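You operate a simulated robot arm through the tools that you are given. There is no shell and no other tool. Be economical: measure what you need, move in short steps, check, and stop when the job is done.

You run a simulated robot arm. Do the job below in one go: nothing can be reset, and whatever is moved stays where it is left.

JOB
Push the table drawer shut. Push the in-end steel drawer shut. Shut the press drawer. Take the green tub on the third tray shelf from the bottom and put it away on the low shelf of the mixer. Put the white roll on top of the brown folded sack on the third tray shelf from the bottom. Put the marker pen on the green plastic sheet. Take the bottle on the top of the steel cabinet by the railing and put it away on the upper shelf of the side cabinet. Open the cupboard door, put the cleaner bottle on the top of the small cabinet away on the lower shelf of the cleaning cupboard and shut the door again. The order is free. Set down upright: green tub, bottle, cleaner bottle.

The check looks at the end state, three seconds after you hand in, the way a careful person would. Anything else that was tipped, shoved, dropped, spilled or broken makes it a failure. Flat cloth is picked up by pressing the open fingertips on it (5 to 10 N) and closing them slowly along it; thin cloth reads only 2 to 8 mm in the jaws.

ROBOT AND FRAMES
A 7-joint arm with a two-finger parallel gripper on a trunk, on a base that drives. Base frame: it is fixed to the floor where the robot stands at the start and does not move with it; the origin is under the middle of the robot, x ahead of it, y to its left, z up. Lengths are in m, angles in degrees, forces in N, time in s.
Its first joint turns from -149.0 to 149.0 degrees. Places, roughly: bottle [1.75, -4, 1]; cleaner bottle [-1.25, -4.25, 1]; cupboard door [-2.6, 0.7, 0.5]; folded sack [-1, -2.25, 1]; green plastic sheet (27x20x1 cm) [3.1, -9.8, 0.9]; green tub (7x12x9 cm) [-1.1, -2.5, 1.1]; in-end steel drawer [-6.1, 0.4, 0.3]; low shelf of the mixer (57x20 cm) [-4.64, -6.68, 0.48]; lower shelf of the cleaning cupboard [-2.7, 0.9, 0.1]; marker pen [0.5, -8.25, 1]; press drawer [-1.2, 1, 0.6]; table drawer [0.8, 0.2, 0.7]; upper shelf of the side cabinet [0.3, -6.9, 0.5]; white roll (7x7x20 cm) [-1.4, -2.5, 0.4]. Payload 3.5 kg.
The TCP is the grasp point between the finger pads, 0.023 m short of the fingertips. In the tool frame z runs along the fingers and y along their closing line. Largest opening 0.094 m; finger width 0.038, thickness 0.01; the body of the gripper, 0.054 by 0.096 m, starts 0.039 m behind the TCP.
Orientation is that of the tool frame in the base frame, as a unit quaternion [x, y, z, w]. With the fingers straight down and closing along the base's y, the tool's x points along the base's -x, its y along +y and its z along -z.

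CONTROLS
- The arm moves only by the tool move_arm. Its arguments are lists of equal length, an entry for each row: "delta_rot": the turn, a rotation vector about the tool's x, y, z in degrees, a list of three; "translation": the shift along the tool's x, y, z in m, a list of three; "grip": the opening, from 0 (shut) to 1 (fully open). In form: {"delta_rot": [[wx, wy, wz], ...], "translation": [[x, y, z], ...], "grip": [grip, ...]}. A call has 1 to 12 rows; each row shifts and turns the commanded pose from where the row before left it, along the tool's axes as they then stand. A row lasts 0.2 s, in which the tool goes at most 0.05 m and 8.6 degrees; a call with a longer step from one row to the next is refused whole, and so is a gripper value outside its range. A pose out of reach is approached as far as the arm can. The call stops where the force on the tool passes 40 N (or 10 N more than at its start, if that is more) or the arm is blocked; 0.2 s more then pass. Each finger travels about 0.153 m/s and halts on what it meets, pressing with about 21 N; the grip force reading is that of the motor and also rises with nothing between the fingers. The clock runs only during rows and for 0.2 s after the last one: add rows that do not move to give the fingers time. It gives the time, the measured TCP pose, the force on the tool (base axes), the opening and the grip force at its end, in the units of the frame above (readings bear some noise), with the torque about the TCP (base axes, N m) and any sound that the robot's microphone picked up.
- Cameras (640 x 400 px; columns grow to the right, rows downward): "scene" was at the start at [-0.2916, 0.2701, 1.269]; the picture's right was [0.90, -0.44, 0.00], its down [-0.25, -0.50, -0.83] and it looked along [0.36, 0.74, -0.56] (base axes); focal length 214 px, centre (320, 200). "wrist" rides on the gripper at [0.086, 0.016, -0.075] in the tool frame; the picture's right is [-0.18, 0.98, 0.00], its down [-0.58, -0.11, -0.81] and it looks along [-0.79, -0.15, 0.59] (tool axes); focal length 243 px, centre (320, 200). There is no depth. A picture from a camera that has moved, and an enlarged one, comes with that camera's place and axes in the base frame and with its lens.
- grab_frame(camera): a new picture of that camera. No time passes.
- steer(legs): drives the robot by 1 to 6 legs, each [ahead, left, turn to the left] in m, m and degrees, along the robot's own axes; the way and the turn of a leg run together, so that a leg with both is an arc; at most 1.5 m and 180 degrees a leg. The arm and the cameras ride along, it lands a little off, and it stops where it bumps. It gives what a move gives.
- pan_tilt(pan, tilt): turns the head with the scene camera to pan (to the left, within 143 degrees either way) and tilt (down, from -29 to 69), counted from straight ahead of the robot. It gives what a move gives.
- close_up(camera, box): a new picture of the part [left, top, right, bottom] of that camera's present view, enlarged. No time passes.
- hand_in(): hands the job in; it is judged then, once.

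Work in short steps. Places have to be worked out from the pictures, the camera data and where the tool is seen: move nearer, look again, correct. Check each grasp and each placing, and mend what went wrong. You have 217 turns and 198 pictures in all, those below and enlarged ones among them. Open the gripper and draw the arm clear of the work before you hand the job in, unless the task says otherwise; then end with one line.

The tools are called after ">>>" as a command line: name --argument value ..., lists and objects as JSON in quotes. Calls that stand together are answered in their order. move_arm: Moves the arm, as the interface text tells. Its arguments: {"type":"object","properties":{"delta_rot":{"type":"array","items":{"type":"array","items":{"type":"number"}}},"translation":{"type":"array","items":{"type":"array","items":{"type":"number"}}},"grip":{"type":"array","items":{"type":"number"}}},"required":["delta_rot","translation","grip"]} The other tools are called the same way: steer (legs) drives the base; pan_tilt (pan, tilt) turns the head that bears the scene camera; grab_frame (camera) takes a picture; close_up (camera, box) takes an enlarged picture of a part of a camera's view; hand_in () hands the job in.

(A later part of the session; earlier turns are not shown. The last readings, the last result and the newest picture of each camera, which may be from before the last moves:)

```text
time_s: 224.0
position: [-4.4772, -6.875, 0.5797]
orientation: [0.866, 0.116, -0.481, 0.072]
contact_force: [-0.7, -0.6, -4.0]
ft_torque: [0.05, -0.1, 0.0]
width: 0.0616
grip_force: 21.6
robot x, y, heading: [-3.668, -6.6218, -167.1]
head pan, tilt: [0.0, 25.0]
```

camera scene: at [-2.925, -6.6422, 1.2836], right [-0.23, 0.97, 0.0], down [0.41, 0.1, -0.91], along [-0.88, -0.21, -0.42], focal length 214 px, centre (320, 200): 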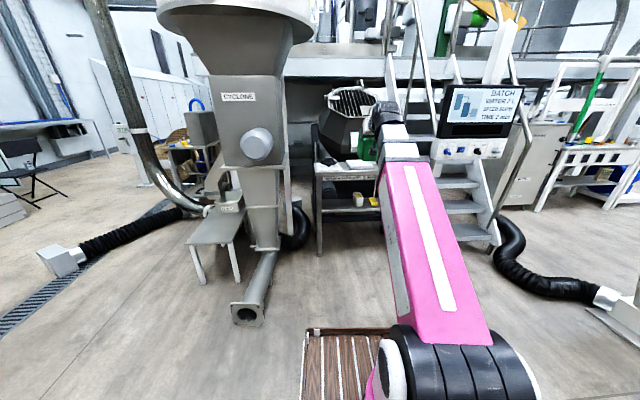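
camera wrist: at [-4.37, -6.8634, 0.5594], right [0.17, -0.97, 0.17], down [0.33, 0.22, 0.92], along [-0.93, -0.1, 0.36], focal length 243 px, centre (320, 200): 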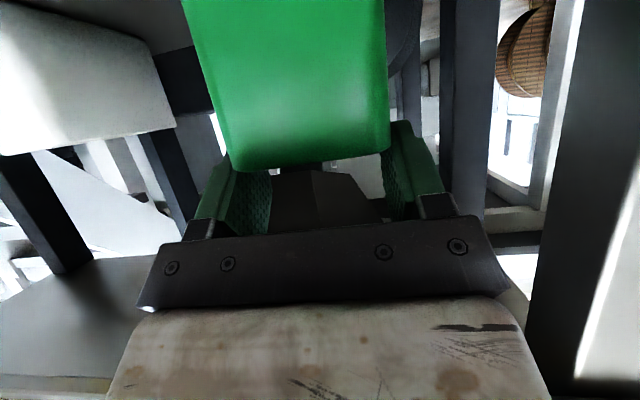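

>>> move_arm --delta_rot '[[0, 0, 0], [0, 0, 0], [0, 0, 0]]' --translation '[[0.0035, 0, 0.002], [0.0035, 0, 0.002], [0, 0, 0]]' --grip '[0, 0, 0]'

>>> close_up --camera "scene" --box '[290, 180, 400, 270]'

```text
time_s: 224.8
position: [-4.4782, -6.8742, 0.5724]
orientation: [0.866, 0.116, -0.482, 0.072]
contact_force: [0.4, 0.1, -3.0]
ft_torque: [0.03, -0.08, -0.01]
width: 0.0618
grip_force: 21.4
robot x, y, heading: [-3.6653, -6.6239, -166.6]
head pan, tilt: [0.0, 25.0]
```

```text
4.44 times, centred on (345, 225) of scene
camera zoom: at [-3.3914, -6.7531, 1.2836], right [-0.23, 0.97, 0.0], down [0.41, 0.1, -0.91], along [-0.88, -0.21, -0.42], focal length 953 px, centre (209, 89)
```

zoom: 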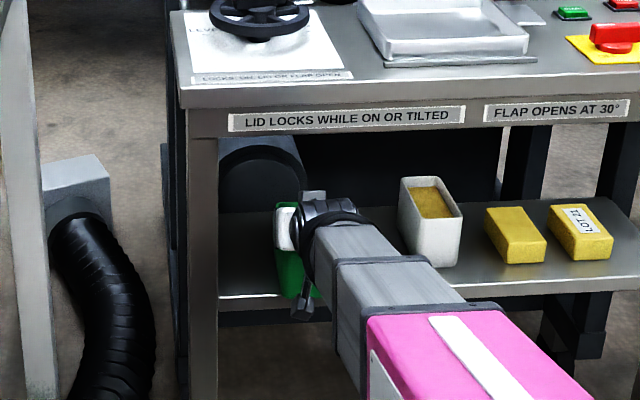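

Not in contact yet; the tub's lower front may be at the shelf's front edge. I zoom closer.

>>> close_up --camera "scene" --box '[325, 205, 385, 265]'

```text
6.67 times, centred on (355, 235) of scene
camera zoom: at [-3.3914, -6.7531, 1.2836], right [-0.23, 0.97, 0.0], down [0.41, 0.1, -0.91], along [-0.88, -0.21, -0.42], focal length 1430 px, centre (87, -33)
```

zoom: 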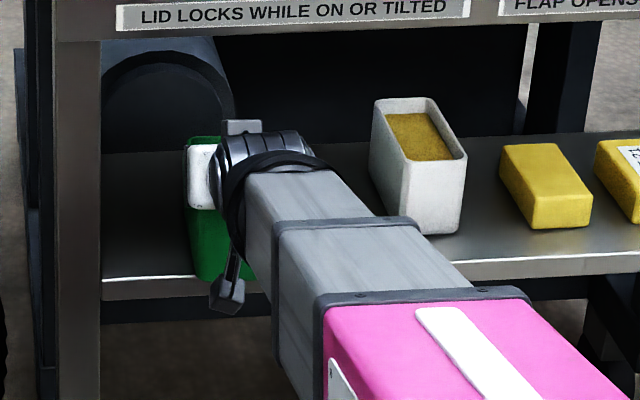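

The tub's near face sits about at the shelf edge. I raise 1 cm, advance 4 cm further, then lower again.

>>> move_arm --delta_rot '[[0, 0, 0], [0, 0, 0], [0, 0, 0], [0, 0, 0], [0, 0, 0], [0, 0, 0], [0, 0, 0]]' --translation '[[-0.0087, 0, -0.005], [-0.01, 0, 0.0173], [-0.01, 0, 0.0173], [0.0043, 0, 0.0025], [0.0043, 0, 0.0025], [0.0035, 0, 0.002], [0, 0, 0]]' --grip '[0, 0, 0, 0, 0, 0, 0]'

>>> close_up --camera "scene" --box '[325, 205, 385, 265]'

>>> grab_frame --camera "wrist"

```text
time_s: 226.4
position: [-4.515, -6.887, 0.5688]
orientation: [0.865, 0.116, -0.482, 0.074]
contact_force: [1.9, -2.6, 14.7]
ft_torque: [-0.01, 0.05, 0.03]
width: 0.062
grip_force: 21.0
robot x, y, heading: [-3.6676, -6.6238, -166.4]
head pan, tilt: [0.0, 25.0]
```

```text
6.67 times, centred on (355, 235) of scene
camera zoom: at [-3.3909, -6.753, 1.2835], right [-0.23, 0.97, 0.0], down [0.41, 0.1, -0.91], along [-0.88, -0.21, -0.42], focal length 1430 px, centre (87, -33)
```

zoom: 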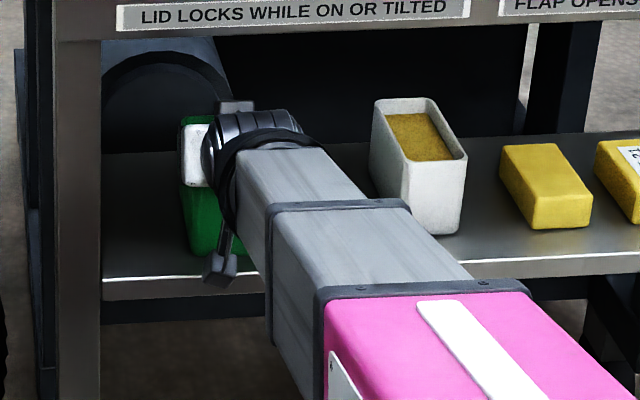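

```text
95 pictures are left
camera wrist: at [-4.4079, -6.8732, 0.5338], right [0.17, -0.97, 0.17], down [0.33, 0.22, 0.92], along [-0.93, -0.1, 0.36], focal length 243 px, centre (320, 200)
```

wrist: 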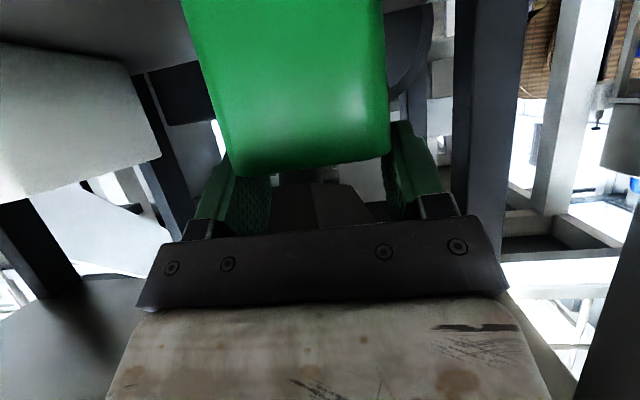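

Contact felt. I release and retreat straight back.

>>> move_arm --delta_rot '[[0, 0, 0], [0, 0, 0], [0, 0, 0], [0, 0, 0], [0, 0, 0], [0, 0, 0], [0, 0, 0], [0, 0, 0], [0, 0, 0]]' --translation '[[-0.0009, 0, -0.0005], [0, 0, 0], [0, 0, 0], [0, 0, 0], [0.01, 0, -0.0173], [0.01, 0, -0.0173], [0.01, 0, -0.0173], [0.015, 0, -0.026], [0.015, 0, -0.026]]' --grip '[0, 0.75, 0.9, 1, 1, 1, 1, 1, 1]'

>>> close_up --camera "scene" --box '[315, 195, 385, 265]'

>>> grab_frame --camera "wrist"

```text
time_s: 228.4
position: [-4.4008, -6.8542, 0.5714]
orientation: [0.866, 0.116, -0.48, 0.073]
contact_force: [0.1, 0.2, 0.3]
ft_torque: [-0.04, -0.02, 0.0]
width: 0.094
grip_force: 0.1
robot x, y, heading: [-3.6672, -6.6239, -166.8]
head pan, tilt: [0.0, 25.0]
```

```text
5.71 times, centred on (350, 230) of scene
camera zoom: at [-3.3914, -6.7531, 1.2836], right [-0.23, 0.97, 0.0], down [0.41, 0.1, -0.91], along [-0.88, -0.21, -0.42], focal length 1226 px, centre (149, 29)
```

zoom: 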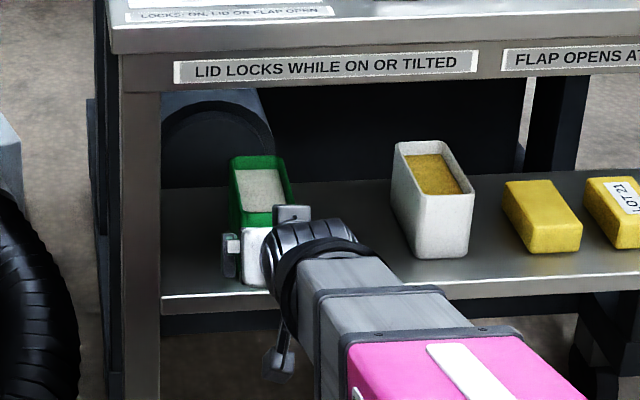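

```text
93 pictures are left
camera wrist: at [-4.2933, -6.842, 0.5363], right [0.17, -0.97, 0.17], down [0.33, 0.22, 0.92], along [-0.93, -0.1, 0.36], focal length 243 px, centre (320, 200)
```

wrist: 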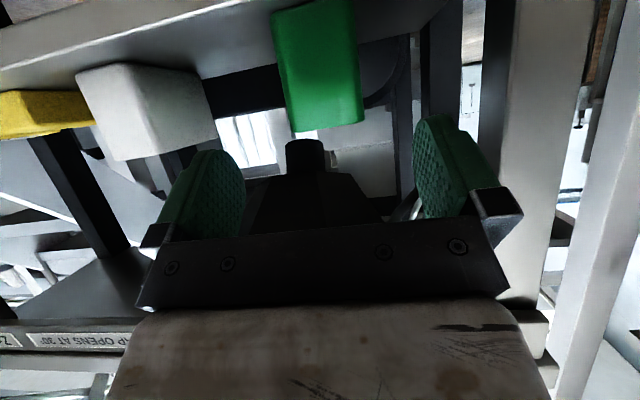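

The tub stands upright on the shelf. Next the marker pen near (0.5,-8.25): I raise the arm, back off and turn that way.

>>> steer --legs '[[-0.6, 0, 0], [0, 0, 146]]'

>>> move_arm --delta_rot '[[0, 0, 0], [0, 0, 0], [0, 0, 0], [0, 0, 0], [0, 0, 0], [0, 0, 0], [0, 0, 0], [0, 0, 0], [0, 0, 0], [0, 0, 0]]' --translation '[[-0.043, -0.02, -0.01], [-0.043, -0.02, -0.01], [-0.043, -0.02, -0.01], [-0.043, -0.02, -0.01], [-0.043, -0.02, -0.01], [-0.043, -0.02, -0.01], [-0.043, -0.02, -0.01], [-0.043, -0.02, -0.01], [-0.043, -0.02, -0.01], [-0.043, -0.02, -0.01]]' --grip '[0, 0, 0, 0, 0, 0, 0, 0, 0, 0]'

>>> pan_tilt --pan 5 --tilt 12

>>> grab_frame --camera "scene"

```text
time_s: 237.8
position: [-2.3458, -6.7187, 0.5712]
orientation: [0.151, 0.861, -0.076, 0.48]
contact_force: [0.0, -0.3, 0.3]
ft_torque: [-0.02, -0.01, -0.01]
width: 0.094
grip_force: 0.1
robot x, y, heading: [-3.0794, -6.4836, -21.9]
head pan, tilt: [0.0, 25.0]
```

```text
time_s: 240.0
position: [-2.2778, -6.9577, 0.9829]
orientation: [0.152, 0.861, -0.076, 0.48]
contact_force: [0.1, -0.3, 0.5]
ft_torque: [-0.04, 0.01, -0.02]
width: 0.0
grip_force: 21.0
robot x, y, heading: [-3.0804, -6.483, -21.9]
head pan, tilt: [0.0, 25.0]
```

```text
time_s: 240.7
position: [-2.28, -6.9576, 0.9822]
orientation: [0.151, 0.861, -0.076, 0.48]
contact_force: [0.0, 0.2, -1.0]
ft_torque: [-0.01, 0.01, 0.0]
width: 0.0
grip_force: 20.9
robot x, y, heading: [-3.0801, -6.4861, -21.8]
head pan, tilt: [5.0, 12.0]
```

```text
92 pictures are left
camera scene: at [-3.2273, -6.2129, 1.3047], right [-0.29, -0.96, 0.0], down [-0.2, 0.06, -0.98], along [0.94, -0.28, -0.21], focal length 214 px, centre (320, 200)
```

scene: 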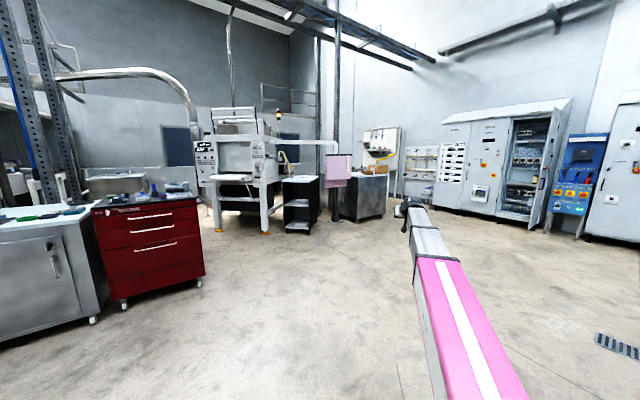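

The marker should be on the grey cabinet by the pink cloth (col ~365). I drive 2.2 m ahead.

>>> steer --legs '[[1.45, 0, 0], [0.75, 0, 0]]'

>>> pan_tilt --pan 5 --tilt 20

>>> grab_frame --camera "scene"

```text
time_s: 251.5
position: [-0.2482, -7.7593, 0.9829]
orientation: [0.146, 0.861, -0.073, 0.481]
contact_force: [-0.8, 0.1, -0.4]
ft_torque: [0.03, -0.01, 0.0]
width: 0.0001
grip_force: 21.0
robot x, y, heading: [-1.0545, -7.2958, -21.3]
head pan, tilt: [5.0, 12.0]
```

```text
time_s: 252.2
position: [-0.2464, -7.7594, 0.9816]
orientation: [0.147, 0.861, -0.074, 0.481]
contact_force: [-0.2, -0.8, 0.8]
ft_torque: [-0.02, 0.0, 0.0]
width: 0.0001
grip_force: 21.0
robot x, y, heading: [-1.0484, -7.2931, -21.1]
head pan, tilt: [5.0, 20.0]
```

```text
91 pictures are left
camera scene: at [-1.2028, -7.0226, 1.2918], right [-0.28, -0.96, 0.0], down [-0.33, 0.1, -0.94], along [0.9, -0.26, -0.34], focal length 214 px, centre (320, 200)
```

scene: 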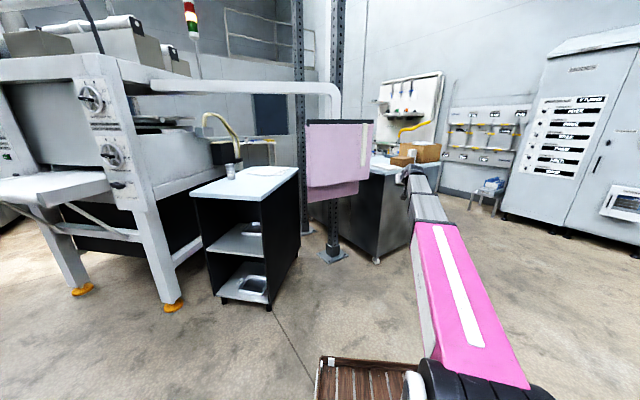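

I zoom on the grey cabinet top.

>>> close_up --camera "scene" --box '[330, 120, 480, 270]'

```text
2.67 times, centred on (405, 195) of scene
camera zoom: at [-1.2028, -7.0226, 1.2918], right [-0.28, -0.96, 0.0], down [-0.33, 0.1, -0.94], along [0.9, -0.26, -0.34], focal length 572 px, centre (93, 213)
```

zoom: 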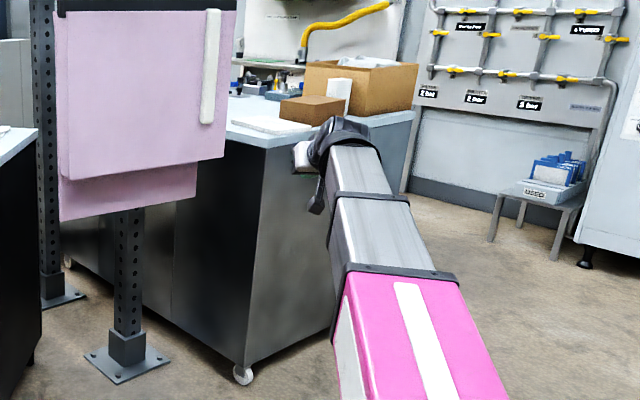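

The marker should lie near the cabinet's near end (edge from (0.25,-7.97) to (0.49,-8.73)). I retract the arm, raise it, and drive around to face that end at heading 17°.

>>> move_arm --delta_rot '[[0, 0, 0], [0, 0, 0], [0, 0, 0], [0, 0, 0], [0, 0, 0], [0, 0, 0], [0, 7.5, 0], [0, 7.5, 0], [0, 7.5, 0], [0, 7.5, 0]]' --translation '[[0.008, 0.02, -0.045], [0.008, 0.02, -0.045], [0.008, 0.02, -0.045], [0.008, 0.02, -0.045], [0.008, 0.02, -0.045], [0.008, 0.02, -0.045], [0, 0, 0], [0, 0, 0], [0, 0, 0], [0, 0, 0]]' --grip '[0, 0, 0, 0, 0, 0, 0, 0, 0, 0]'

>>> steer --legs '[[0, -1.1, 0], [0, 0, 38], [0.7, -0.5, 0]]'

>>> pan_tilt --pan 0 --tilt 25

>>> grab_frame --camera "scene"

```text
time_s: 254.4
position: [-0.4498, -7.5654, 1.0854]
orientation: [0.16, 0.957, -0.032, 0.241]
contact_force: [-0.3, -0.3, -0.5]
ft_torque: [-0.04, 0.0, 0.0]
width: 0.0
grip_force: 20.3
robot x, y, heading: [-1.0561, -7.2939, -21.2]
head pan, tilt: [5.0, 20.0]
```

```text
time_s: 265.9
position: [0.0315, -8.3961, 1.0848]
orientation: [-0.169, 0.955, 0.05, 0.238]
contact_force: [-0.2, -0.7, 0.0]
ft_torque: [0.01, -0.01, -0.02]
width: 0.0
grip_force: 21.4
robot x, y, heading: [-0.6089, -8.5674, 17.9]
head pan, tilt: [5.0, 20.0]
```

```text
time_s: 266.6
position: [0.0311, -8.3957, 1.0862]
orientation: [-0.169, 0.955, 0.05, 0.239]
contact_force: [-0.2, 0.3, 0.1]
ft_torque: [-0.01, -0.01, 0.0]
width: 0.0
grip_force: 21.3
robot x, y, heading: [-0.603, -8.568, 17.8]
head pan, tilt: [0.0, 25.0]
```

```text
89 pictures are left
camera scene: at [-0.8929, -8.4577, 1.2836], right [0.31, -0.95, 0.0], down [-0.4, -0.13, -0.91], along [0.86, 0.28, -0.42], focal length 214 px, centre (320, 200)
```

scene: 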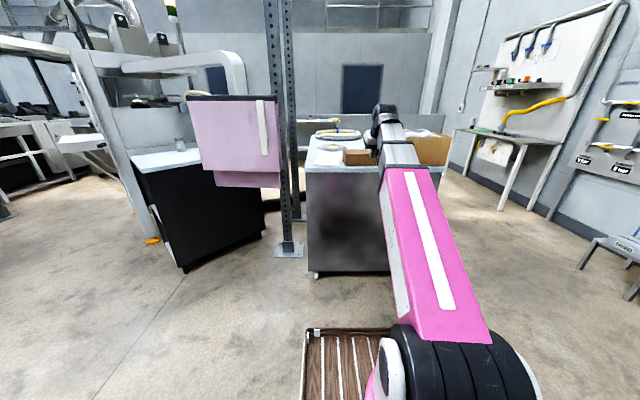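

Facing the cabinet end. I zoom on its top.

>>> close_up --camera "scene" --box '[295, 110, 455, 210]'

>>> grab_frame --camera "wrist"

```text
4.00 times, centred on (375, 160) of scene
camera zoom: at [-0.8929, -8.4577, 1.2836], right [0.31, -0.95, 0.0], down [-0.4, -0.13, -0.91], along [0.86, 0.28, -0.42], focal length 858 px, centre (100, 360)
```

zoom: 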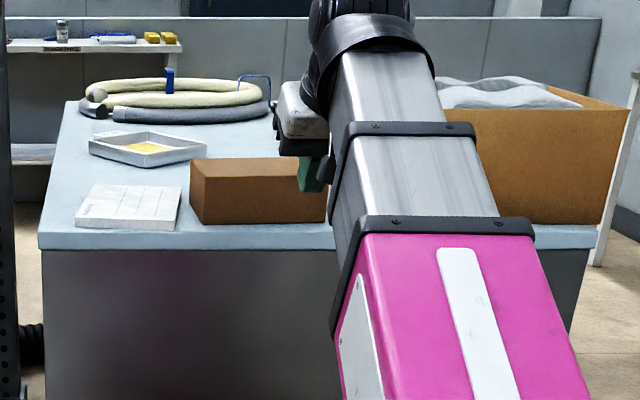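

```text
87 pictures are left
camera wrist: at [-0.0804, -8.4198, 1.1095], right [-0.19, 0.98, 0.1], down [0.17, -0.07, 0.98], along [0.97, 0.2, -0.15], focal length 243 px, centre (320, 200)
```

wrist: 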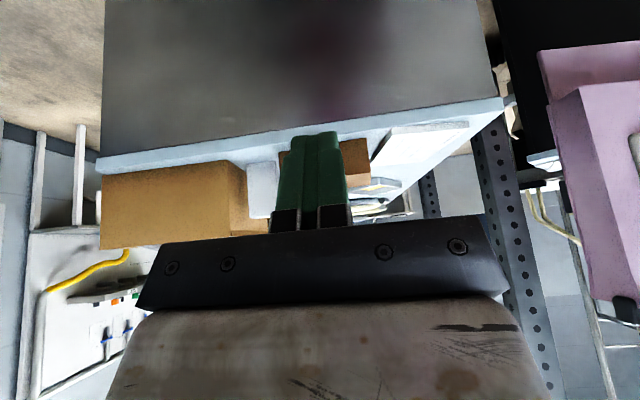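

The marker isn't visible: by coordinates it should be at the small brown box. I raise the tool and point it down to look from above with the wrist camera.

>>> move_arm --delta_rot '[[0, 7.5, 0], [0, 7.5, 0], [0, 7.5, 0], [0, 7.5, 0], [0, 0, 0], [0, 0, 0], [0, 0, 0], [0, 0, 0], [0, 0, 0], [0, 0, 0]]' --translation '[[0, 0, 0], [0, 0, 0], [0, 0, 0], [0, 0, 0], [0, 0, -0.045], [0, 0, -0.045], [0, 0, -0.045], [-0.02, 0, -0.045], [-0.02, 0, -0.02], [-0.02, 0, 0]]' --grip '[0, 0, 0, 0, 0, 0, 0, 0, 0, 0]'

>>> grab_frame --camera "wrist"

```text
time_s: 267.5
position: [0.0363, -8.3952, 1.0865]
orientation: [-0.174, 0.984, 0.012, 0.045]
contact_force: [13.5, 2.5, -20.4]
ft_torque: [0.02, -1.05, -0.11]
width: 0.0
grip_force: 20.8
out of reach, approached as far as the arm can: row 4
robot x, y, heading: [-0.6088, -8.5655, 17.8]
head pan, tilt: [0.0, 25.0]
stopped in row 4: the force on the tool passed its limit at 119 N (the readings are from after the stop); the commanded pose is now the measured one
```

```text
86 pictures are left
camera wrist: at [-0.0584, -8.4122, 1.1517], right [-0.16, 0.99, 0.03], down [0.51, 0.06, 0.86], along [0.84, 0.15, -0.52], focal length 243 px, centre (320, 200)
```

wrist: 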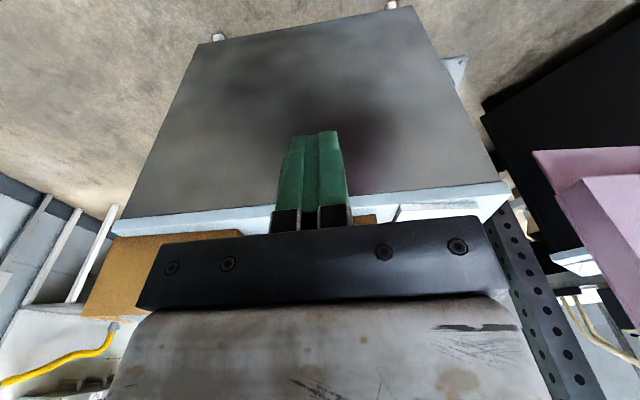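

The camera touched the forearm again at this near-vertical pose. I tilt back, raise and swing the arm aside for a clear scene view.

>>> move_arm --delta_rot '[[0, -7.5, 0], [0, -7.5, 0], [0, -7.5, 0], [0, 0, 0], [0, 0, 0], [0, 0, 0], [0, 0, 0], [0, 0, 0]]' --translation '[[0, 0, 0], [0, 0, 0], [0, 0, 0], [0, -0.045, -0.02], [0, -0.045, -0.02], [0, -0.045, -0.02], [0, -0.045, -0.02], [0, -0.045, -0.02]]' --grip '[0, 0, 0, 0, 0, 0, 0, 0]'

>>> close_up --camera "scene" --box '[295, 110, 455, 210]'

```text
time_s: 269.3
position: [0.0697, -8.6222, 1.1732]
orientation: [-0.168, 0.956, 0.046, 0.234]
contact_force: [-0.1, -0.1, -0.2]
ft_torque: [0.01, 0.0, -0.06]
width: 0.0001
grip_force: 20.8
robot x, y, heading: [-0.607, -8.5655, 18.0]
head pan, tilt: [0.0, 25.0]
```

```text
4.00 times, centred on (375, 160) of scene
camera zoom: at [-0.8929, -8.4578, 1.2836], right [0.31, -0.95, 0.0], down [-0.4, -0.13, -0.91], along [0.86, 0.28, -0.42], focal length 858 px, centre (100, 360)
```

zoom: 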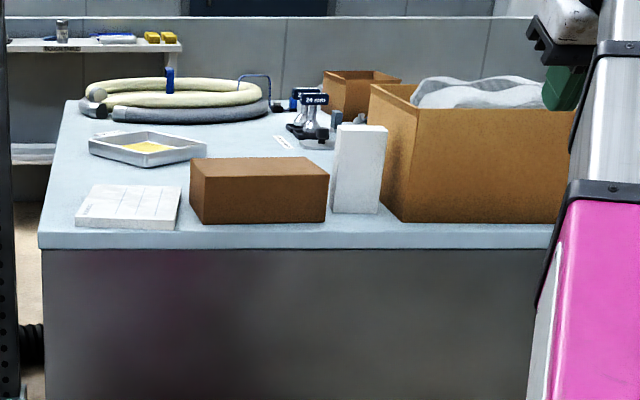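

No pen on top of the box; it may lie behind it. I raise the tool higher and forward for a wrist view from above.

>>> move_arm --delta_rot '[[0, 0, 0], [0, 0, 0], [0, 0, 0], [0, 0, 0], [0, 0, 0], [0, 0, 0], [0, 0, 0], [0, 0, 0], [0, 0, 0], [0, 7.5, 0], [0, 7.5, 0]]' --translation '[[-0.03, 0.028, -0.0091], [-0.03, 0.028, -0.0091], [-0.03, 0.028, -0.0091], [-0.03, 0.028, -0.0091], [-0.03, 0.028, -0.0091], [-0.03, 0.028, -0.0091], [-0.03, 0.028, -0.0091], [-0.03, 0.028, -0.0091], [-0.03, 0.028, -0.0091], [0, 0, 0], [0, 0, 0]]' --grip '[0, 0, 0, 0, 0, 0, 0, 0, 0, 0, 0]'

>>> grab_frame --camera "wrist"

```text
time_s: 271.7
position: [0.1772, -8.3202, 1.3736]
orientation: [-0.169, 0.975, 0.027, 0.138]
contact_force: [17.5, 3.7, -19.1]
ft_torque: [0.01, -1.11, -0.19]
width: 0.0002
grip_force: 20.5
robot x, y, heading: [-0.6086, -8.5696, 17.8]
head pan, tilt: [0.0, 25.0]
stopped in row 11: the force on the tool passed its limit at 116 N (the readings are from after the stop); the commanded pose is now the measured one
```

```text
84 pictures are left
camera wrist: at [0.0731, -8.3399, 1.42], right [-0.17, 0.98, 0.06], down [0.35, 0.01, 0.94], along [0.92, 0.17, -0.35], focal length 243 px, centre (320, 200)
```

wrist: 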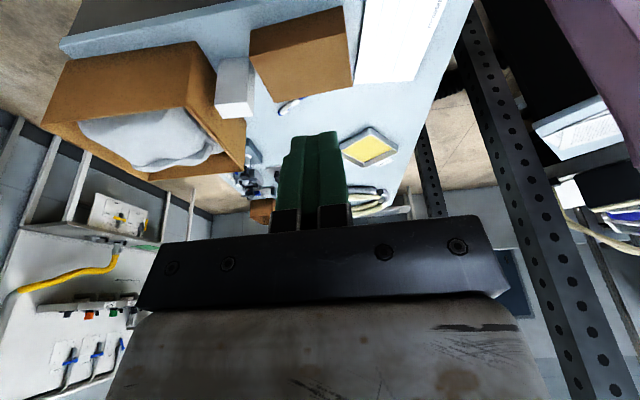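

There is a small pen-like object just behind the brown box at (288,105). I ease the arm's self-contact and zoom.

>>> move_arm --delta_rot '[[0, -4, 0]]' --translation '[[0, 0, 0]]' --grip '[0]'

>>> close_up --camera "wrist" --box '[210, 10, 410, 160]'

```text
time_s: 272.1
position: [0.1769, -8.3189, 1.3735]
orientation: [-0.168, 0.97, 0.033, 0.17]
contact_force: [-0.8, 0.7, -0.3]
ft_torque: [0.0, 0.02, 0.02]
width: 0.0
grip_force: 21.4
robot x, y, heading: [-0.6115, -8.5657, 17.8]
head pan, tilt: [0.0, 25.0]
```

```text
2.67 times, centred on (310, 85) of wrist
camera zoom: at [0.069, -8.3409, 1.4129], right [-0.17, 0.98, 0.07], down [0.29, -0.02, 0.96], along [0.94, 0.18, -0.29], focal length 647 px, centre (347, 507)
```

zoom: 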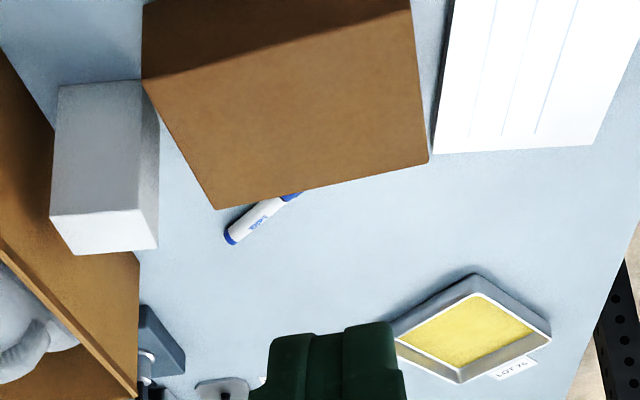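

It's the marker (white with blue ends), behind the box: from about (0.68,-8.33) toward (0.59,-8.24), table top near z 0.89. I drive 0.38 m closer with the tool high, then turn the tool so that it closes across the pen, camera on the free side.

>>> steer --legs '[[0.38, 0, 0]]'

>>> move_arm --delta_rot '[[2.7, 0, 7.42], [2.7, 0, 7.42], [2.7, 0, 7.42], [2.7, 0, 7.42], [2.7, 0, 7.42], [2.7, 0, 7.42], [2.7, 0, 7.42], [2.7, 0, 7.42]]' --translation '[[0, 0, 0], [0, 0, 0], [0, 0, 0], [0, 0, 0], [0, 0, 0], [0, 0, 0], [0, 0, 0], [0, 0, 0]]' --grip '[0.5, 0.5, 0.5, 0.5, 0.5, 0.5, 0.5, 0.5]'

>>> move_arm --delta_rot '[[0, 7, 0], [0, 7, 0], [0, 7, 0], [0, 7, 0], [0, 7, 0]]' --translation '[[0, 0, 0], [0, 0, 0], [0, 0, 0], [0, 0, 0], [0, 0, 0]]' --grip '[0.5, 0.5, 0.5, 0.5, 0.5]'

>>> grab_frame --camera "wrist"

```text
time_s: 274.5
position: [0.5327, -8.1958, 1.374]
orientation: [-0.172, 0.97, 0.034, 0.171]
contact_force: [0.1, -0.5, -0.3]
ft_torque: [0.02, 0.04, 0.0]
width: 0.0001
grip_force: 21.7
robot x, y, heading: [-0.2488, -8.4547, 18.3]
head pan, tilt: [0.0, 25.0]
```

```text
time_s: 276.3
position: [0.5342, -8.1963, 1.3727]
orientation: [0.362, 0.916, -0.06, 0.161]
contact_force: [0.1, -0.1, 0.7]
ft_torque: [0.0, 0.0, -0.01]
width: 0.0472
grip_force: 0.1
robot x, y, heading: [-0.25, -8.4496, 18.4]
head pan, tilt: [0.0, 25.0]
```

```text
time_s: 277.5
position: [0.6057, -8.1729, 1.2538]
orientation: [0.359, 0.926, 0.105, -0.06]
contact_force: [0.6, 0.1, 0.4]
ft_torque: [-0.02, 0.01, 0.01]
width: 0.0466
grip_force: 0.0
out of reach, approached as far as the arm can: row 1, 2, 3, 4, 5
robot x, y, heading: [-0.2484, -8.4539, 18.1]
head pan, tilt: [0.0, 25.0]
```

```text
82 pictures are left
camera wrist: at [0.5533, -8.1225, 1.3439], right [0.8, 0.59, 0.12], down [0.38, -0.65, 0.66], along [0.46, -0.48, -0.74], focal length 243 px, centre (320, 200)
```

wrist: 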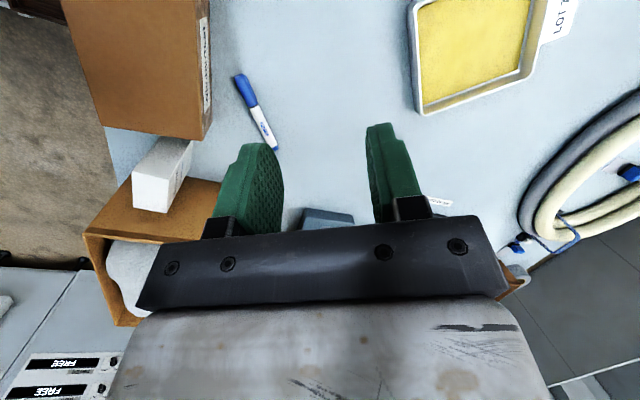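

The pen now shows clearly: from (0.552,-8.26) to (0.672,-8.345), heading -35°. I correct the tool yaw and roll so that it closes squarely, and move above the grasp point (0.637,-8.320).

>>> move_arm --delta_rot '[[4.3, 0, 0], [4.3, 0, 0], [2.07, 0, -7.73], [0, 0, 0], [0, 0, 0], [0, 0, 0], [0, 0, 0], [0, 0, 0], [0, 0, 0]]' --translation '[[0, 0, 0], [0, 0, 0], [0, 0, 0], [-0.0263, -0.017, 0.0274], [-0.0263, -0.017, 0.0274], [-0.0263, -0.017, 0.0274], [-0.0263, -0.017, 0.0274], [-0.0263, -0.017, 0.0274], [-0.0263, -0.017, 0.0274]]' --grip '[0.5, 0.5, 0.5, 0.5, 0.5, 0.5, 0.5, 0.5, 0.5]'

>>> grab_frame --camera "wrist"

```text
time_s: 279.5
position: [0.672, -8.3042, 1.0415]
orientation: [0.294, 0.95, 0.092, -0.056]
contact_force: [-0.1, -0.7, 0.3]
ft_torque: [-0.02, -0.01, 0.01]
width: 0.047
grip_force: 0.1
out of reach, approached as far as the arm can: row 1, 2, 3
robot x, y, heading: [-0.2502, -8.4479, 18.4]
head pan, tilt: [0.0, 25.0]
```

```text
81 pictures are left
camera wrist: at [0.6129, -8.2594, 1.1303], right [0.71, 0.7, 0.11], down [0.46, -0.57, 0.68], along [0.53, -0.43, -0.73], focal length 243 px, centre (320, 200)
```

wrist: 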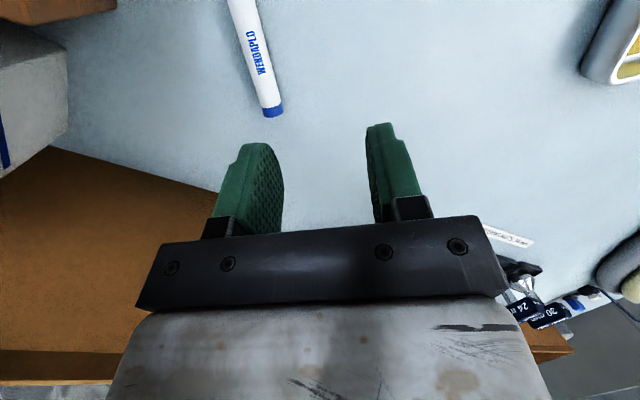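

I level the closing axis (8° roll) and move over the point 5 cm from the pen's end.

>>> move_arm --delta_rot '[[4.1, 0, 0], [4.1, 0, 0], [0, 0, 0], [0, 0, 0]]' --translation '[[0, 0, 0], [0, 0, 0], [0.0131, -0.0164, 0.0275], [0.0131, -0.0164, 0.0275]]' --grip '[0.5, 0.5, 0.5, 0.5]'

>>> grab_frame --camera "wrist"

```text
time_s: 280.5
position: [0.6233, -8.3125, 0.9945]
orientation: [0.289, 0.954, 0.023, -0.079]
contact_force: [-0.3, 0.9, 1.1]
ft_torque: [0.03, 0.03, -0.02]
width: 0.047
grip_force: 0.1
robot x, y, heading: [-0.2463, -8.4479, 18.2]
head pan, tilt: [0.0, 25.0]
```

```text
80 pictures are left
camera wrist: at [0.5711, -8.2587, 1.0818], right [0.7, 0.72, -0.03], down [0.53, -0.48, 0.7], along [0.49, -0.51, -0.71], focal length 243 px, centre (320, 200)
```

wrist: 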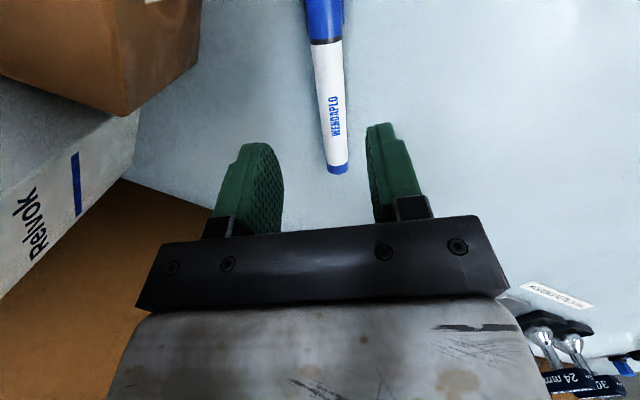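

Well aligned. I descend to z 0.917 and close.

>>> move_arm --delta_rot '[[0, 0, 0], [0, 0, 0], [0, 0, 0], [0, 0, 0], [0, 0, 0]]' --translation '[[-0.0032, 0.001, 0.0191], [-0.0032, 0.001, 0.0191], [-0.0032, 0, 0.0191], [-0.0032, 0, 0.0191], [0, 0, 0]]' --grip '[0.5, 0.5, 0.5, 0.5, 0.5]'

>>> grab_frame --camera "wrist"

```text
time_s: 281.3
position: [0.6254, -8.3091, 0.9461]
orientation: [0.29, 0.954, 0.024, -0.076]
contact_force: [-5.6, -1.1, 17.0]
ft_torque: [-0.25, -0.04, -0.11]
width: 0.0466
grip_force: 0.0
robot x, y, heading: [-0.2457, -8.4474, 18.0]
head pan, tilt: [0.0, 25.0]
stopped in row 4: the force on the tool passed its limit at 70 N (the readings are from after the stop); the commanded pose is now the measured one
```

```text
79 pictures are left
camera wrist: at [0.5718, -8.2553, 1.0326], right [0.7, 0.72, -0.03], down [0.52, -0.48, 0.7], along [0.49, -0.51, -0.71], focal length 243 px, centre (320, 200)
```

wrist: 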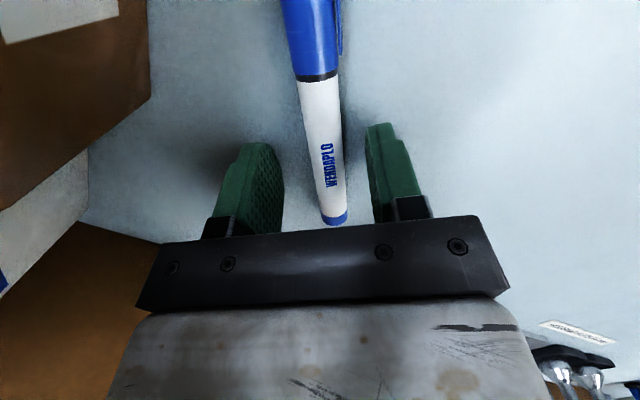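

The fingertips touched the table: its top is at z 0.923. I lift 3 mm and close on the pen.

>>> move_arm --delta_rot '[[0, 0, 0], [0, 0, 0], [0, 0, 0], [0, 0, 0], [0, 0, 0]]' --translation '[[0, 0.004, -0.003], [0, 0, 0], [0, 0, 0], [0, 0, 0], [0, 0, 0]]' --grip '[0.5, 0.2, 0, 0, 0]'

>>> move_arm --delta_rot '[[0, 0, 0], [0, 0, 0], [0, 0, 0]]' --translation '[[0.005, 0, -0.03], [0.006, 0, -0.04], [0.006, 0, -0.04]]' --grip '[0, 0, 0]'

>>> grab_frame --camera "wrist"

```text
time_s: 282.5
position: [0.6289, -8.3067, 0.946]
orientation: [0.29, 0.954, 0.023, -0.077]
contact_force: [-0.1, 0.1, 1.2]
ft_torque: [0.0, 0.02, -0.01]
width: 0.0154
grip_force: 21.6
robot x, y, heading: [-0.251, -8.4468, 18.2]
head pan, tilt: [0.0, 25.0]
```

```text
time_s: 283.3
position: [0.6294, -8.3052, 1.0574]
orientation: [0.289, 0.954, 0.024, -0.077]
contact_force: [-0.5, -0.2, -0.2]
ft_torque: [-0.02, -0.02, 0.03]
width: 0.0154
grip_force: 21.0
robot x, y, heading: [-0.2486, -8.4529, 18.3]
head pan, tilt: [0.0, 25.0]
```

```text
78 pictures are left
camera wrist: at [0.5752, -8.2527, 1.1445], right [0.7, 0.72, -0.03], down [0.52, -0.48, 0.7], along [0.49, -0.51, -0.71], focal length 243 px, centre (320, 200)
```

wrist: 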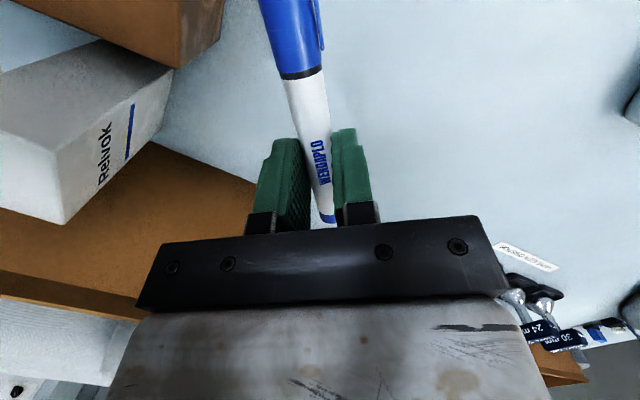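

Pen held (15 mm). I raise the arm, back away, and look toward the sheet at (3.1,-9.8).

>>> move_arm --delta_rot '[[0, 0, 0], [0, 0, 0], [0, 0, 0], [0, 0, 0]]' --translation '[[0.007, 0, -0.045], [0.007, 0, -0.045], [0.007, 0, -0.045], [0.007, 0, -0.045]]' --grip '[0, 0, 0, 0]'

>>> steer --legs '[[-0.65, 0, 0], [0, 0, -45]]'

>>> pan_tilt --pan 5 --tilt 18

>>> grab_frame --camera "scene"

```text
time_s: 284.3
position: [0.6535, -8.2956, 1.1699]
orientation: [0.292, 0.955, 0.042, -0.042]
contact_force: [-0.5, -0.1, -0.5]
ft_torque: [0.01, -0.02, 0.0]
width: 0.0153
grip_force: 21.3
out of reach, approached as far as the arm can: row 1, 2, 3, 4
robot x, y, heading: [-0.2544, -8.4497, 18.5]
head pan, tilt: [0.0, 25.0]
```

```text
time_s: 289.9
position: [-0.1032, -9.174, 1.1697]
orientation: [0.631, 0.773, 0.055, -0.023]
contact_force: [0.5, -1.0, 0.3]
ft_torque: [0.0, 0.0, 0.03]
width: 0.0154
grip_force: 21.3
robot x, y, heading: [-0.8533, -8.6546, -26.1]
head pan, tilt: [0.0, 25.0]
```

```text
time_s: 290.6
position: [-0.1019, -9.1739, 1.1701]
orientation: [0.631, 0.773, 0.056, -0.022]
contact_force: [0.6, -0.2, 0.2]
ft_torque: [-0.02, -0.01, 0.0]
width: 0.0153
grip_force: 21.2
robot x, y, heading: [-0.851, -8.6494, -26.1]
head pan, tilt: [5.0, 18.0]
```

```text
77 pictures are left
camera scene: at [-0.979, -8.3693, 1.2949], right [-0.36, -0.93, 0.0], down [-0.29, 0.11, -0.95], along [0.89, -0.34, -0.31], focal length 214 px, centre (320, 200)
```

scene: 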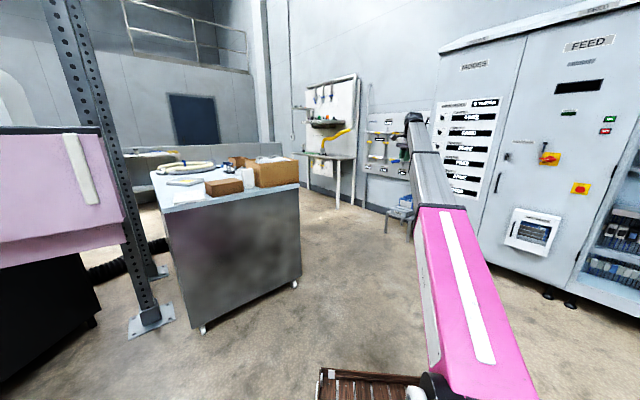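

The bench ahead at the wall should hold the green sheet. I drive toward it.

>>> steer --legs '[[0, 0, 9], [1.4, 0, 0], [0.5, 0, 0]]'

>>> grab_frame --camera "scene"

```text
time_s: 300.8
position: [1.8016, -9.6029, 1.1685]
orientation: [0.566, 0.822, 0.053, -0.027]
contact_force: [0.0, 0.4, 0.2]
ft_torque: [0.0, -0.01, 0.01]
width: 0.0153
grip_force: 21.1
robot x, y, heading: [0.9711, -9.2085, -16.8]
head pan, tilt: [5.0, 18.0]
```

```text
76 pictures are left
camera scene: at [0.8044, -8.9512, 1.295], right [-0.21, -0.98, 0.0], down [-0.3, 0.06, -0.95], along [0.93, -0.2, -0.31], focal length 214 px, centre (320, 200)
```

scene: 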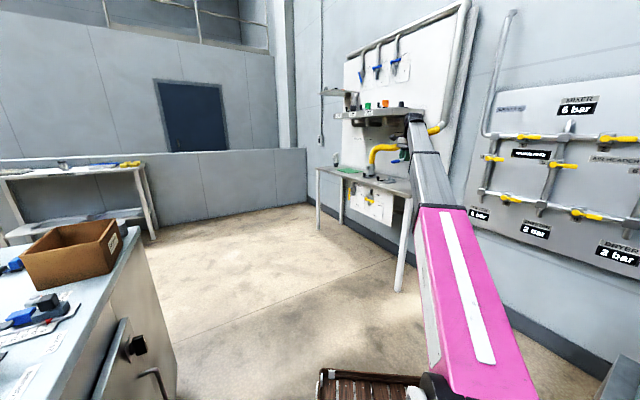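

The bench front runs from (2.13,-9.93) to (3.47,-9.47), facing it needs heading about -71°. I drive to about (2.7,-8.75) and turn right.

>>> steer --legs '[[0.76, 0.47, 0], [0.76, 0.47, 0], [0, 0, -54]]'

>>> pan_tilt --pan 0 --tilt 25

>>> grab_frame --camera "scene"

```text
time_s: 312.1
position: [2.9, -9.5863, 1.1692]
orientation: [0.864, 0.5, 0.06, -0.001]
contact_force: [-0.9, -0.3, -1.3]
ft_torque: [0.0, -0.01, 0.0]
width: 0.0156
grip_force: 21.0
robot x, y, heading: [2.6761, -8.6974, -67.7]
head pan, tilt: [5.0, 18.0]
```

```text
time_s: 312.8
position: [2.899, -9.5867, 1.169]
orientation: [0.864, 0.501, 0.059, -0.001]
contact_force: [0.6, 0.3, -0.3]
ft_torque: [0.01, -0.01, 0.0]
width: 0.0153
grip_force: 21.2
robot x, y, heading: [2.6796, -8.6976, -67.7]
head pan, tilt: [0.0, 25.0]
```

```text
75 pictures are left
camera scene: at [2.7641, -8.4049, 1.2837], right [-0.92, -0.38, 0.0], down [-0.16, 0.39, -0.91], along [0.35, -0.84, -0.42], focal length 214 px, centre (320, 200)
```

scene: 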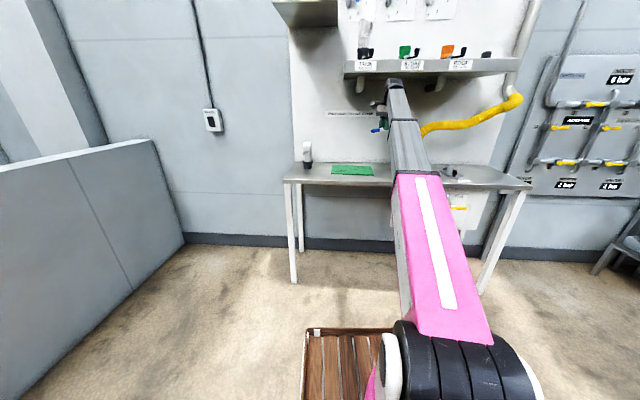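

The green sheet is visible. I zoom.

>>> close_up --camera "scene" --box '[280, 50, 440, 200]'

>>> grab_frame --camera "wrist"

```text
2.67 times, centred on (360, 125) of scene
camera zoom: at [2.7641, -8.4049, 1.2837], right [-0.92, -0.38, 0.0], down [-0.16, 0.39, -0.91], along [0.35, -0.84, -0.42], focal length 572 px, centre (213, 400)
```

zoom: 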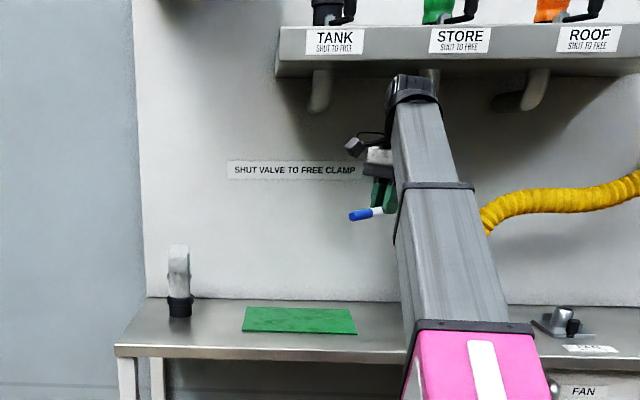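

```text
73 pictures are left
camera wrist: at [2.9464, -9.5241, 1.2528], right [0.76, -0.65, 0.04], down [-0.46, -0.5, 0.73], along [-0.46, -0.57, -0.68], focal length 243 px, centre (320, 200)
```

wrist: 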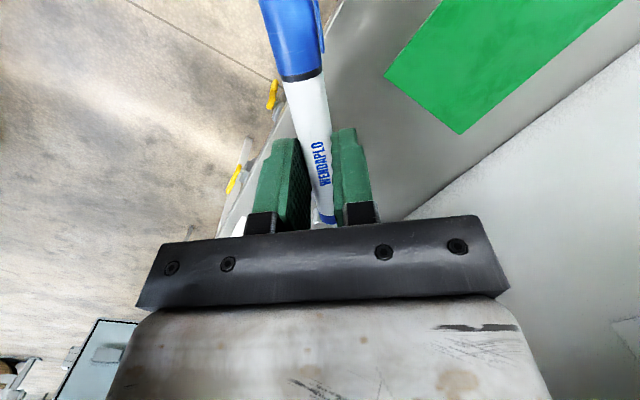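

Triangulated: sheet centre about (3.094,-9.75), surface z about 0.87. I lower the pen to z 1.02, and drive 0.22 m closer under the wall shelf's level.

>>> move_arm --delta_rot '[[0, 3.5, 0], [0, 0, 0], [0, 0, 0], [0, 0, 0]]' --translation '[[0, 0, 0], [-0.006, 0, 0.048], [-0.006, 0, 0.048], [-0.006, 0, 0.048]]' --grip '[0, 0, 0, 0]'

>>> steer --legs '[[0.2, 0.12, 0]]'

>>> grab_frame --camera "wrist"

>>> close_up --camera "scene" --box '[280, 70, 440, 220]'

```text
time_s: 313.8
position: [2.9137, -9.5915, 1.0124]
orientation: [0.862, 0.5, 0.086, -0.016]
contact_force: [-1.0, 0.2, -0.8]
ft_torque: [0.0, 0.0, -0.02]
width: 0.0154
grip_force: 20.8
out of reach, approached as far as the arm can: row 1
robot x, y, heading: [2.6821, -8.6964, -67.3]
head pan, tilt: [0.0, 25.0]
```

```text
time_s: 315.6
position: [3.0987, -9.7312, 1.0121]
orientation: [0.862, 0.499, 0.086, -0.017]
contact_force: [0.7, 0.7, 0.3]
ft_torque: [0.03, -0.01, -0.04]
width: 0.0155
grip_force: 21.5
robot x, y, heading: [2.8681, -8.8416, -67.8]
head pan, tilt: [0.0, 25.0]
```

```text
72 pictures are left
camera wrist: at [3.1428, -9.6757, 1.1007], right [0.76, -0.65, 0.03], down [-0.48, -0.54, 0.69], along [-0.44, -0.54, -0.72], focal length 243 px, centre (320, 200)
```

wrist: 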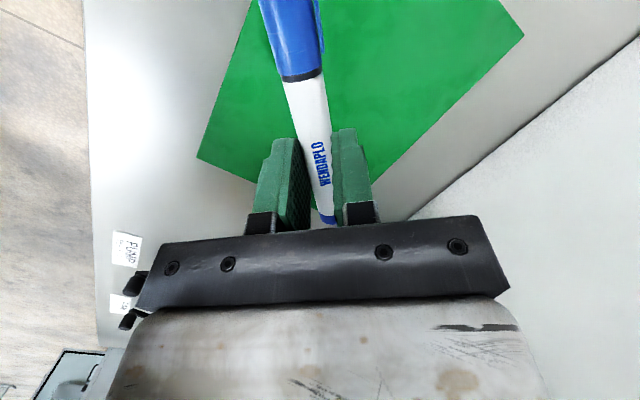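

```text
2.67 times, centred on (360, 145) of scene
camera zoom: at [2.9525, -8.5464, 1.2836], right [-0.93, -0.38, 0.0], down [-0.16, 0.39, -0.91], along [0.34, -0.84, -0.42], focal length 572 px, centre (213, 347)
```

zoom: 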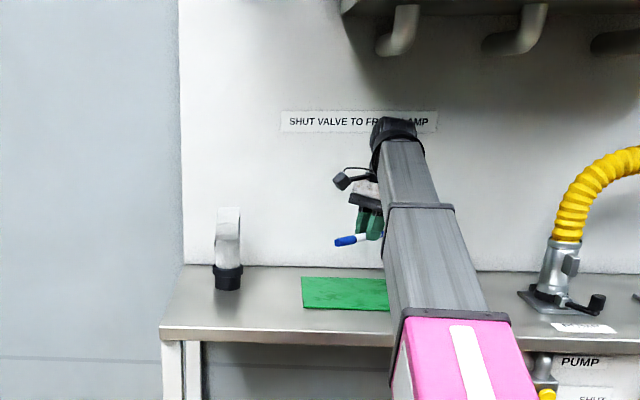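

The pen hovers over the sheet's middle. I lower it until light contact.

>>> move_arm --delta_rot '[[0, 0, 0], [0, 0, 0], [0, 0, 0], [0, 0, 0], [0, 0, 0], [0, 0, 0]]' --translation '[[-0.0066, -0.0022, 0.0394], [-0.0066, -0.0022, 0.0394], [-0.0025, -0.0008, 0.0148], [-0.0012, -0.0004, 0.0069], [-0.0012, -0.0004, 0.0069], [0, 0, 0]]' --grip '[0, 0, 0, 0, 0, 0]'

>>> grab_frame --camera "wrist"

```text
time_s: 317.0
position: [3.0989, -9.7329, 0.9048]
orientation: [0.862, 0.499, 0.086, -0.017]
contact_force: [-0.8, 0.0, -0.6]
ft_torque: [0.0, -0.01, -0.02]
width: 0.0156
grip_force: 20.7
robot x, y, heading: [2.868, -8.8403, -67.5]
head pan, tilt: [0.0, 25.0]
```

```text
70 pictures are left
camera wrist: at [3.1433, -9.676, 0.9926], right [0.76, -0.65, 0.03], down [-0.48, -0.54, 0.69], along [-0.44, -0.54, -0.72], focal length 243 px, centre (320, 200)
```

wrist: 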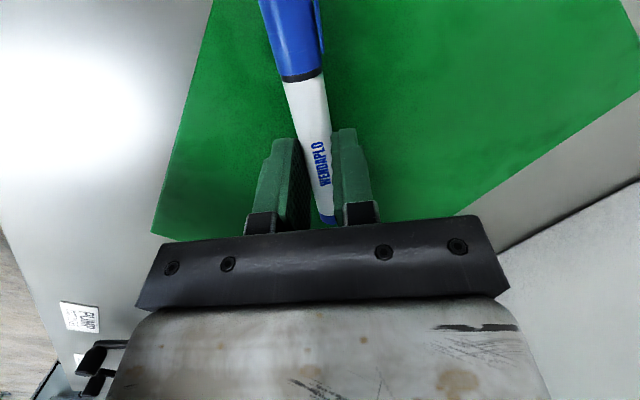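

Not yet touching; I go on in 5 mm steps.

>>> move_arm --delta_rot '[[0, 0, 0], [0, 0, 0], [0, 0, 0], [0, 0, 0]]' --translation '[[-0.0008, -0.0003, 0.0049], [-0.0006, -0.0002, 0.0035], [-0.0004, -0.0001, 0.002], [0, 0, 0]]' --grip '[0, 0, 0, 0]'

```text
time_s: 318.0
position: [3.0984, -9.7329, 0.8931]
orientation: [0.862, 0.499, 0.086, -0.018]
contact_force: [0.7, -0.6, -0.7]
ft_torque: [0.01, 0.02, 0.0]
width: 0.0151
grip_force: 20.9
robot x, y, heading: [2.8666, -8.8377, -67.6]
head pan, tilt: [0.0, 25.0]
```

>>> move_arm --delta_rot '[[0, 0, 0], [0, 0, 0], [0, 0, 0], [0, 0, 0]]' --translation '[[-0.0005, -0.0002, 0.003], [-0.0005, -0.0002, 0.003], [-0.0005, -0.0002, 0.003], [0, 0, 0]]' --grip '[0, 0, 0, 0]'

```text
time_s: 318.6
position: [3.0983, -9.7329, 0.8918]
orientation: [0.862, 0.498, 0.087, -0.015]
contact_force: [-0.3, 3.0, 15.2]
ft_torque: [-0.05, 0.28, -0.06]
width: 0.0155
grip_force: 21.1
robot x, y, heading: [2.8684, -8.8392, -67.6]
head pan, tilt: [0.0, 25.0]
stopped in row 3: the force on the tool passed its limit at 46 N (the readings are from after the stop); the commanded pose is now the measured one
```

Contact. I open a little, then lift away.

>>> move_arm --delta_rot '[[0, 0, 0], [0, 0, 0], [0, 0, 0], [0, 0, 0], [0, 0, 0], [0, 0, 0], [0, 0, 0]]' --translation '[[0.0003, 0.0001, -0.002], [0, 0, 0], [0, 0, 0], [0, 0, 0], [0.0033, 0.0011, -0.0197], [0.0066, 0.0022, -0.0394], [0.0066, 0.0022, -0.0394]]' --grip '[0, 0.3, 0.45, 0.45, 0.45, 0.45, 0.45]'

>>> grab_frame --camera "wrist"

```text
time_s: 320.2
position: [3.0957, -9.7329, 0.9914]
orientation: [0.862, 0.499, 0.086, -0.015]
contact_force: [0.4, 0.3, 1.0]
ft_torque: [0.0, 0.01, 0.01]
width: 0.0421
grip_force: 0.0
robot x, y, heading: [2.866, -8.8371, -67.8]
head pan, tilt: [0.0, 25.0]
```

```text
69 pictures are left
camera wrist: at [3.1415, -9.6759, 1.0795], right [0.76, -0.65, 0.03], down [-0.49, -0.53, 0.69], along [-0.44, -0.54, -0.72], focal length 243 px, centre (320, 200)
```

wrist: 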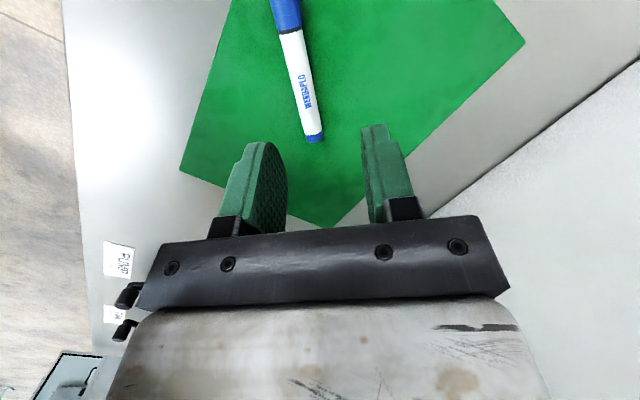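

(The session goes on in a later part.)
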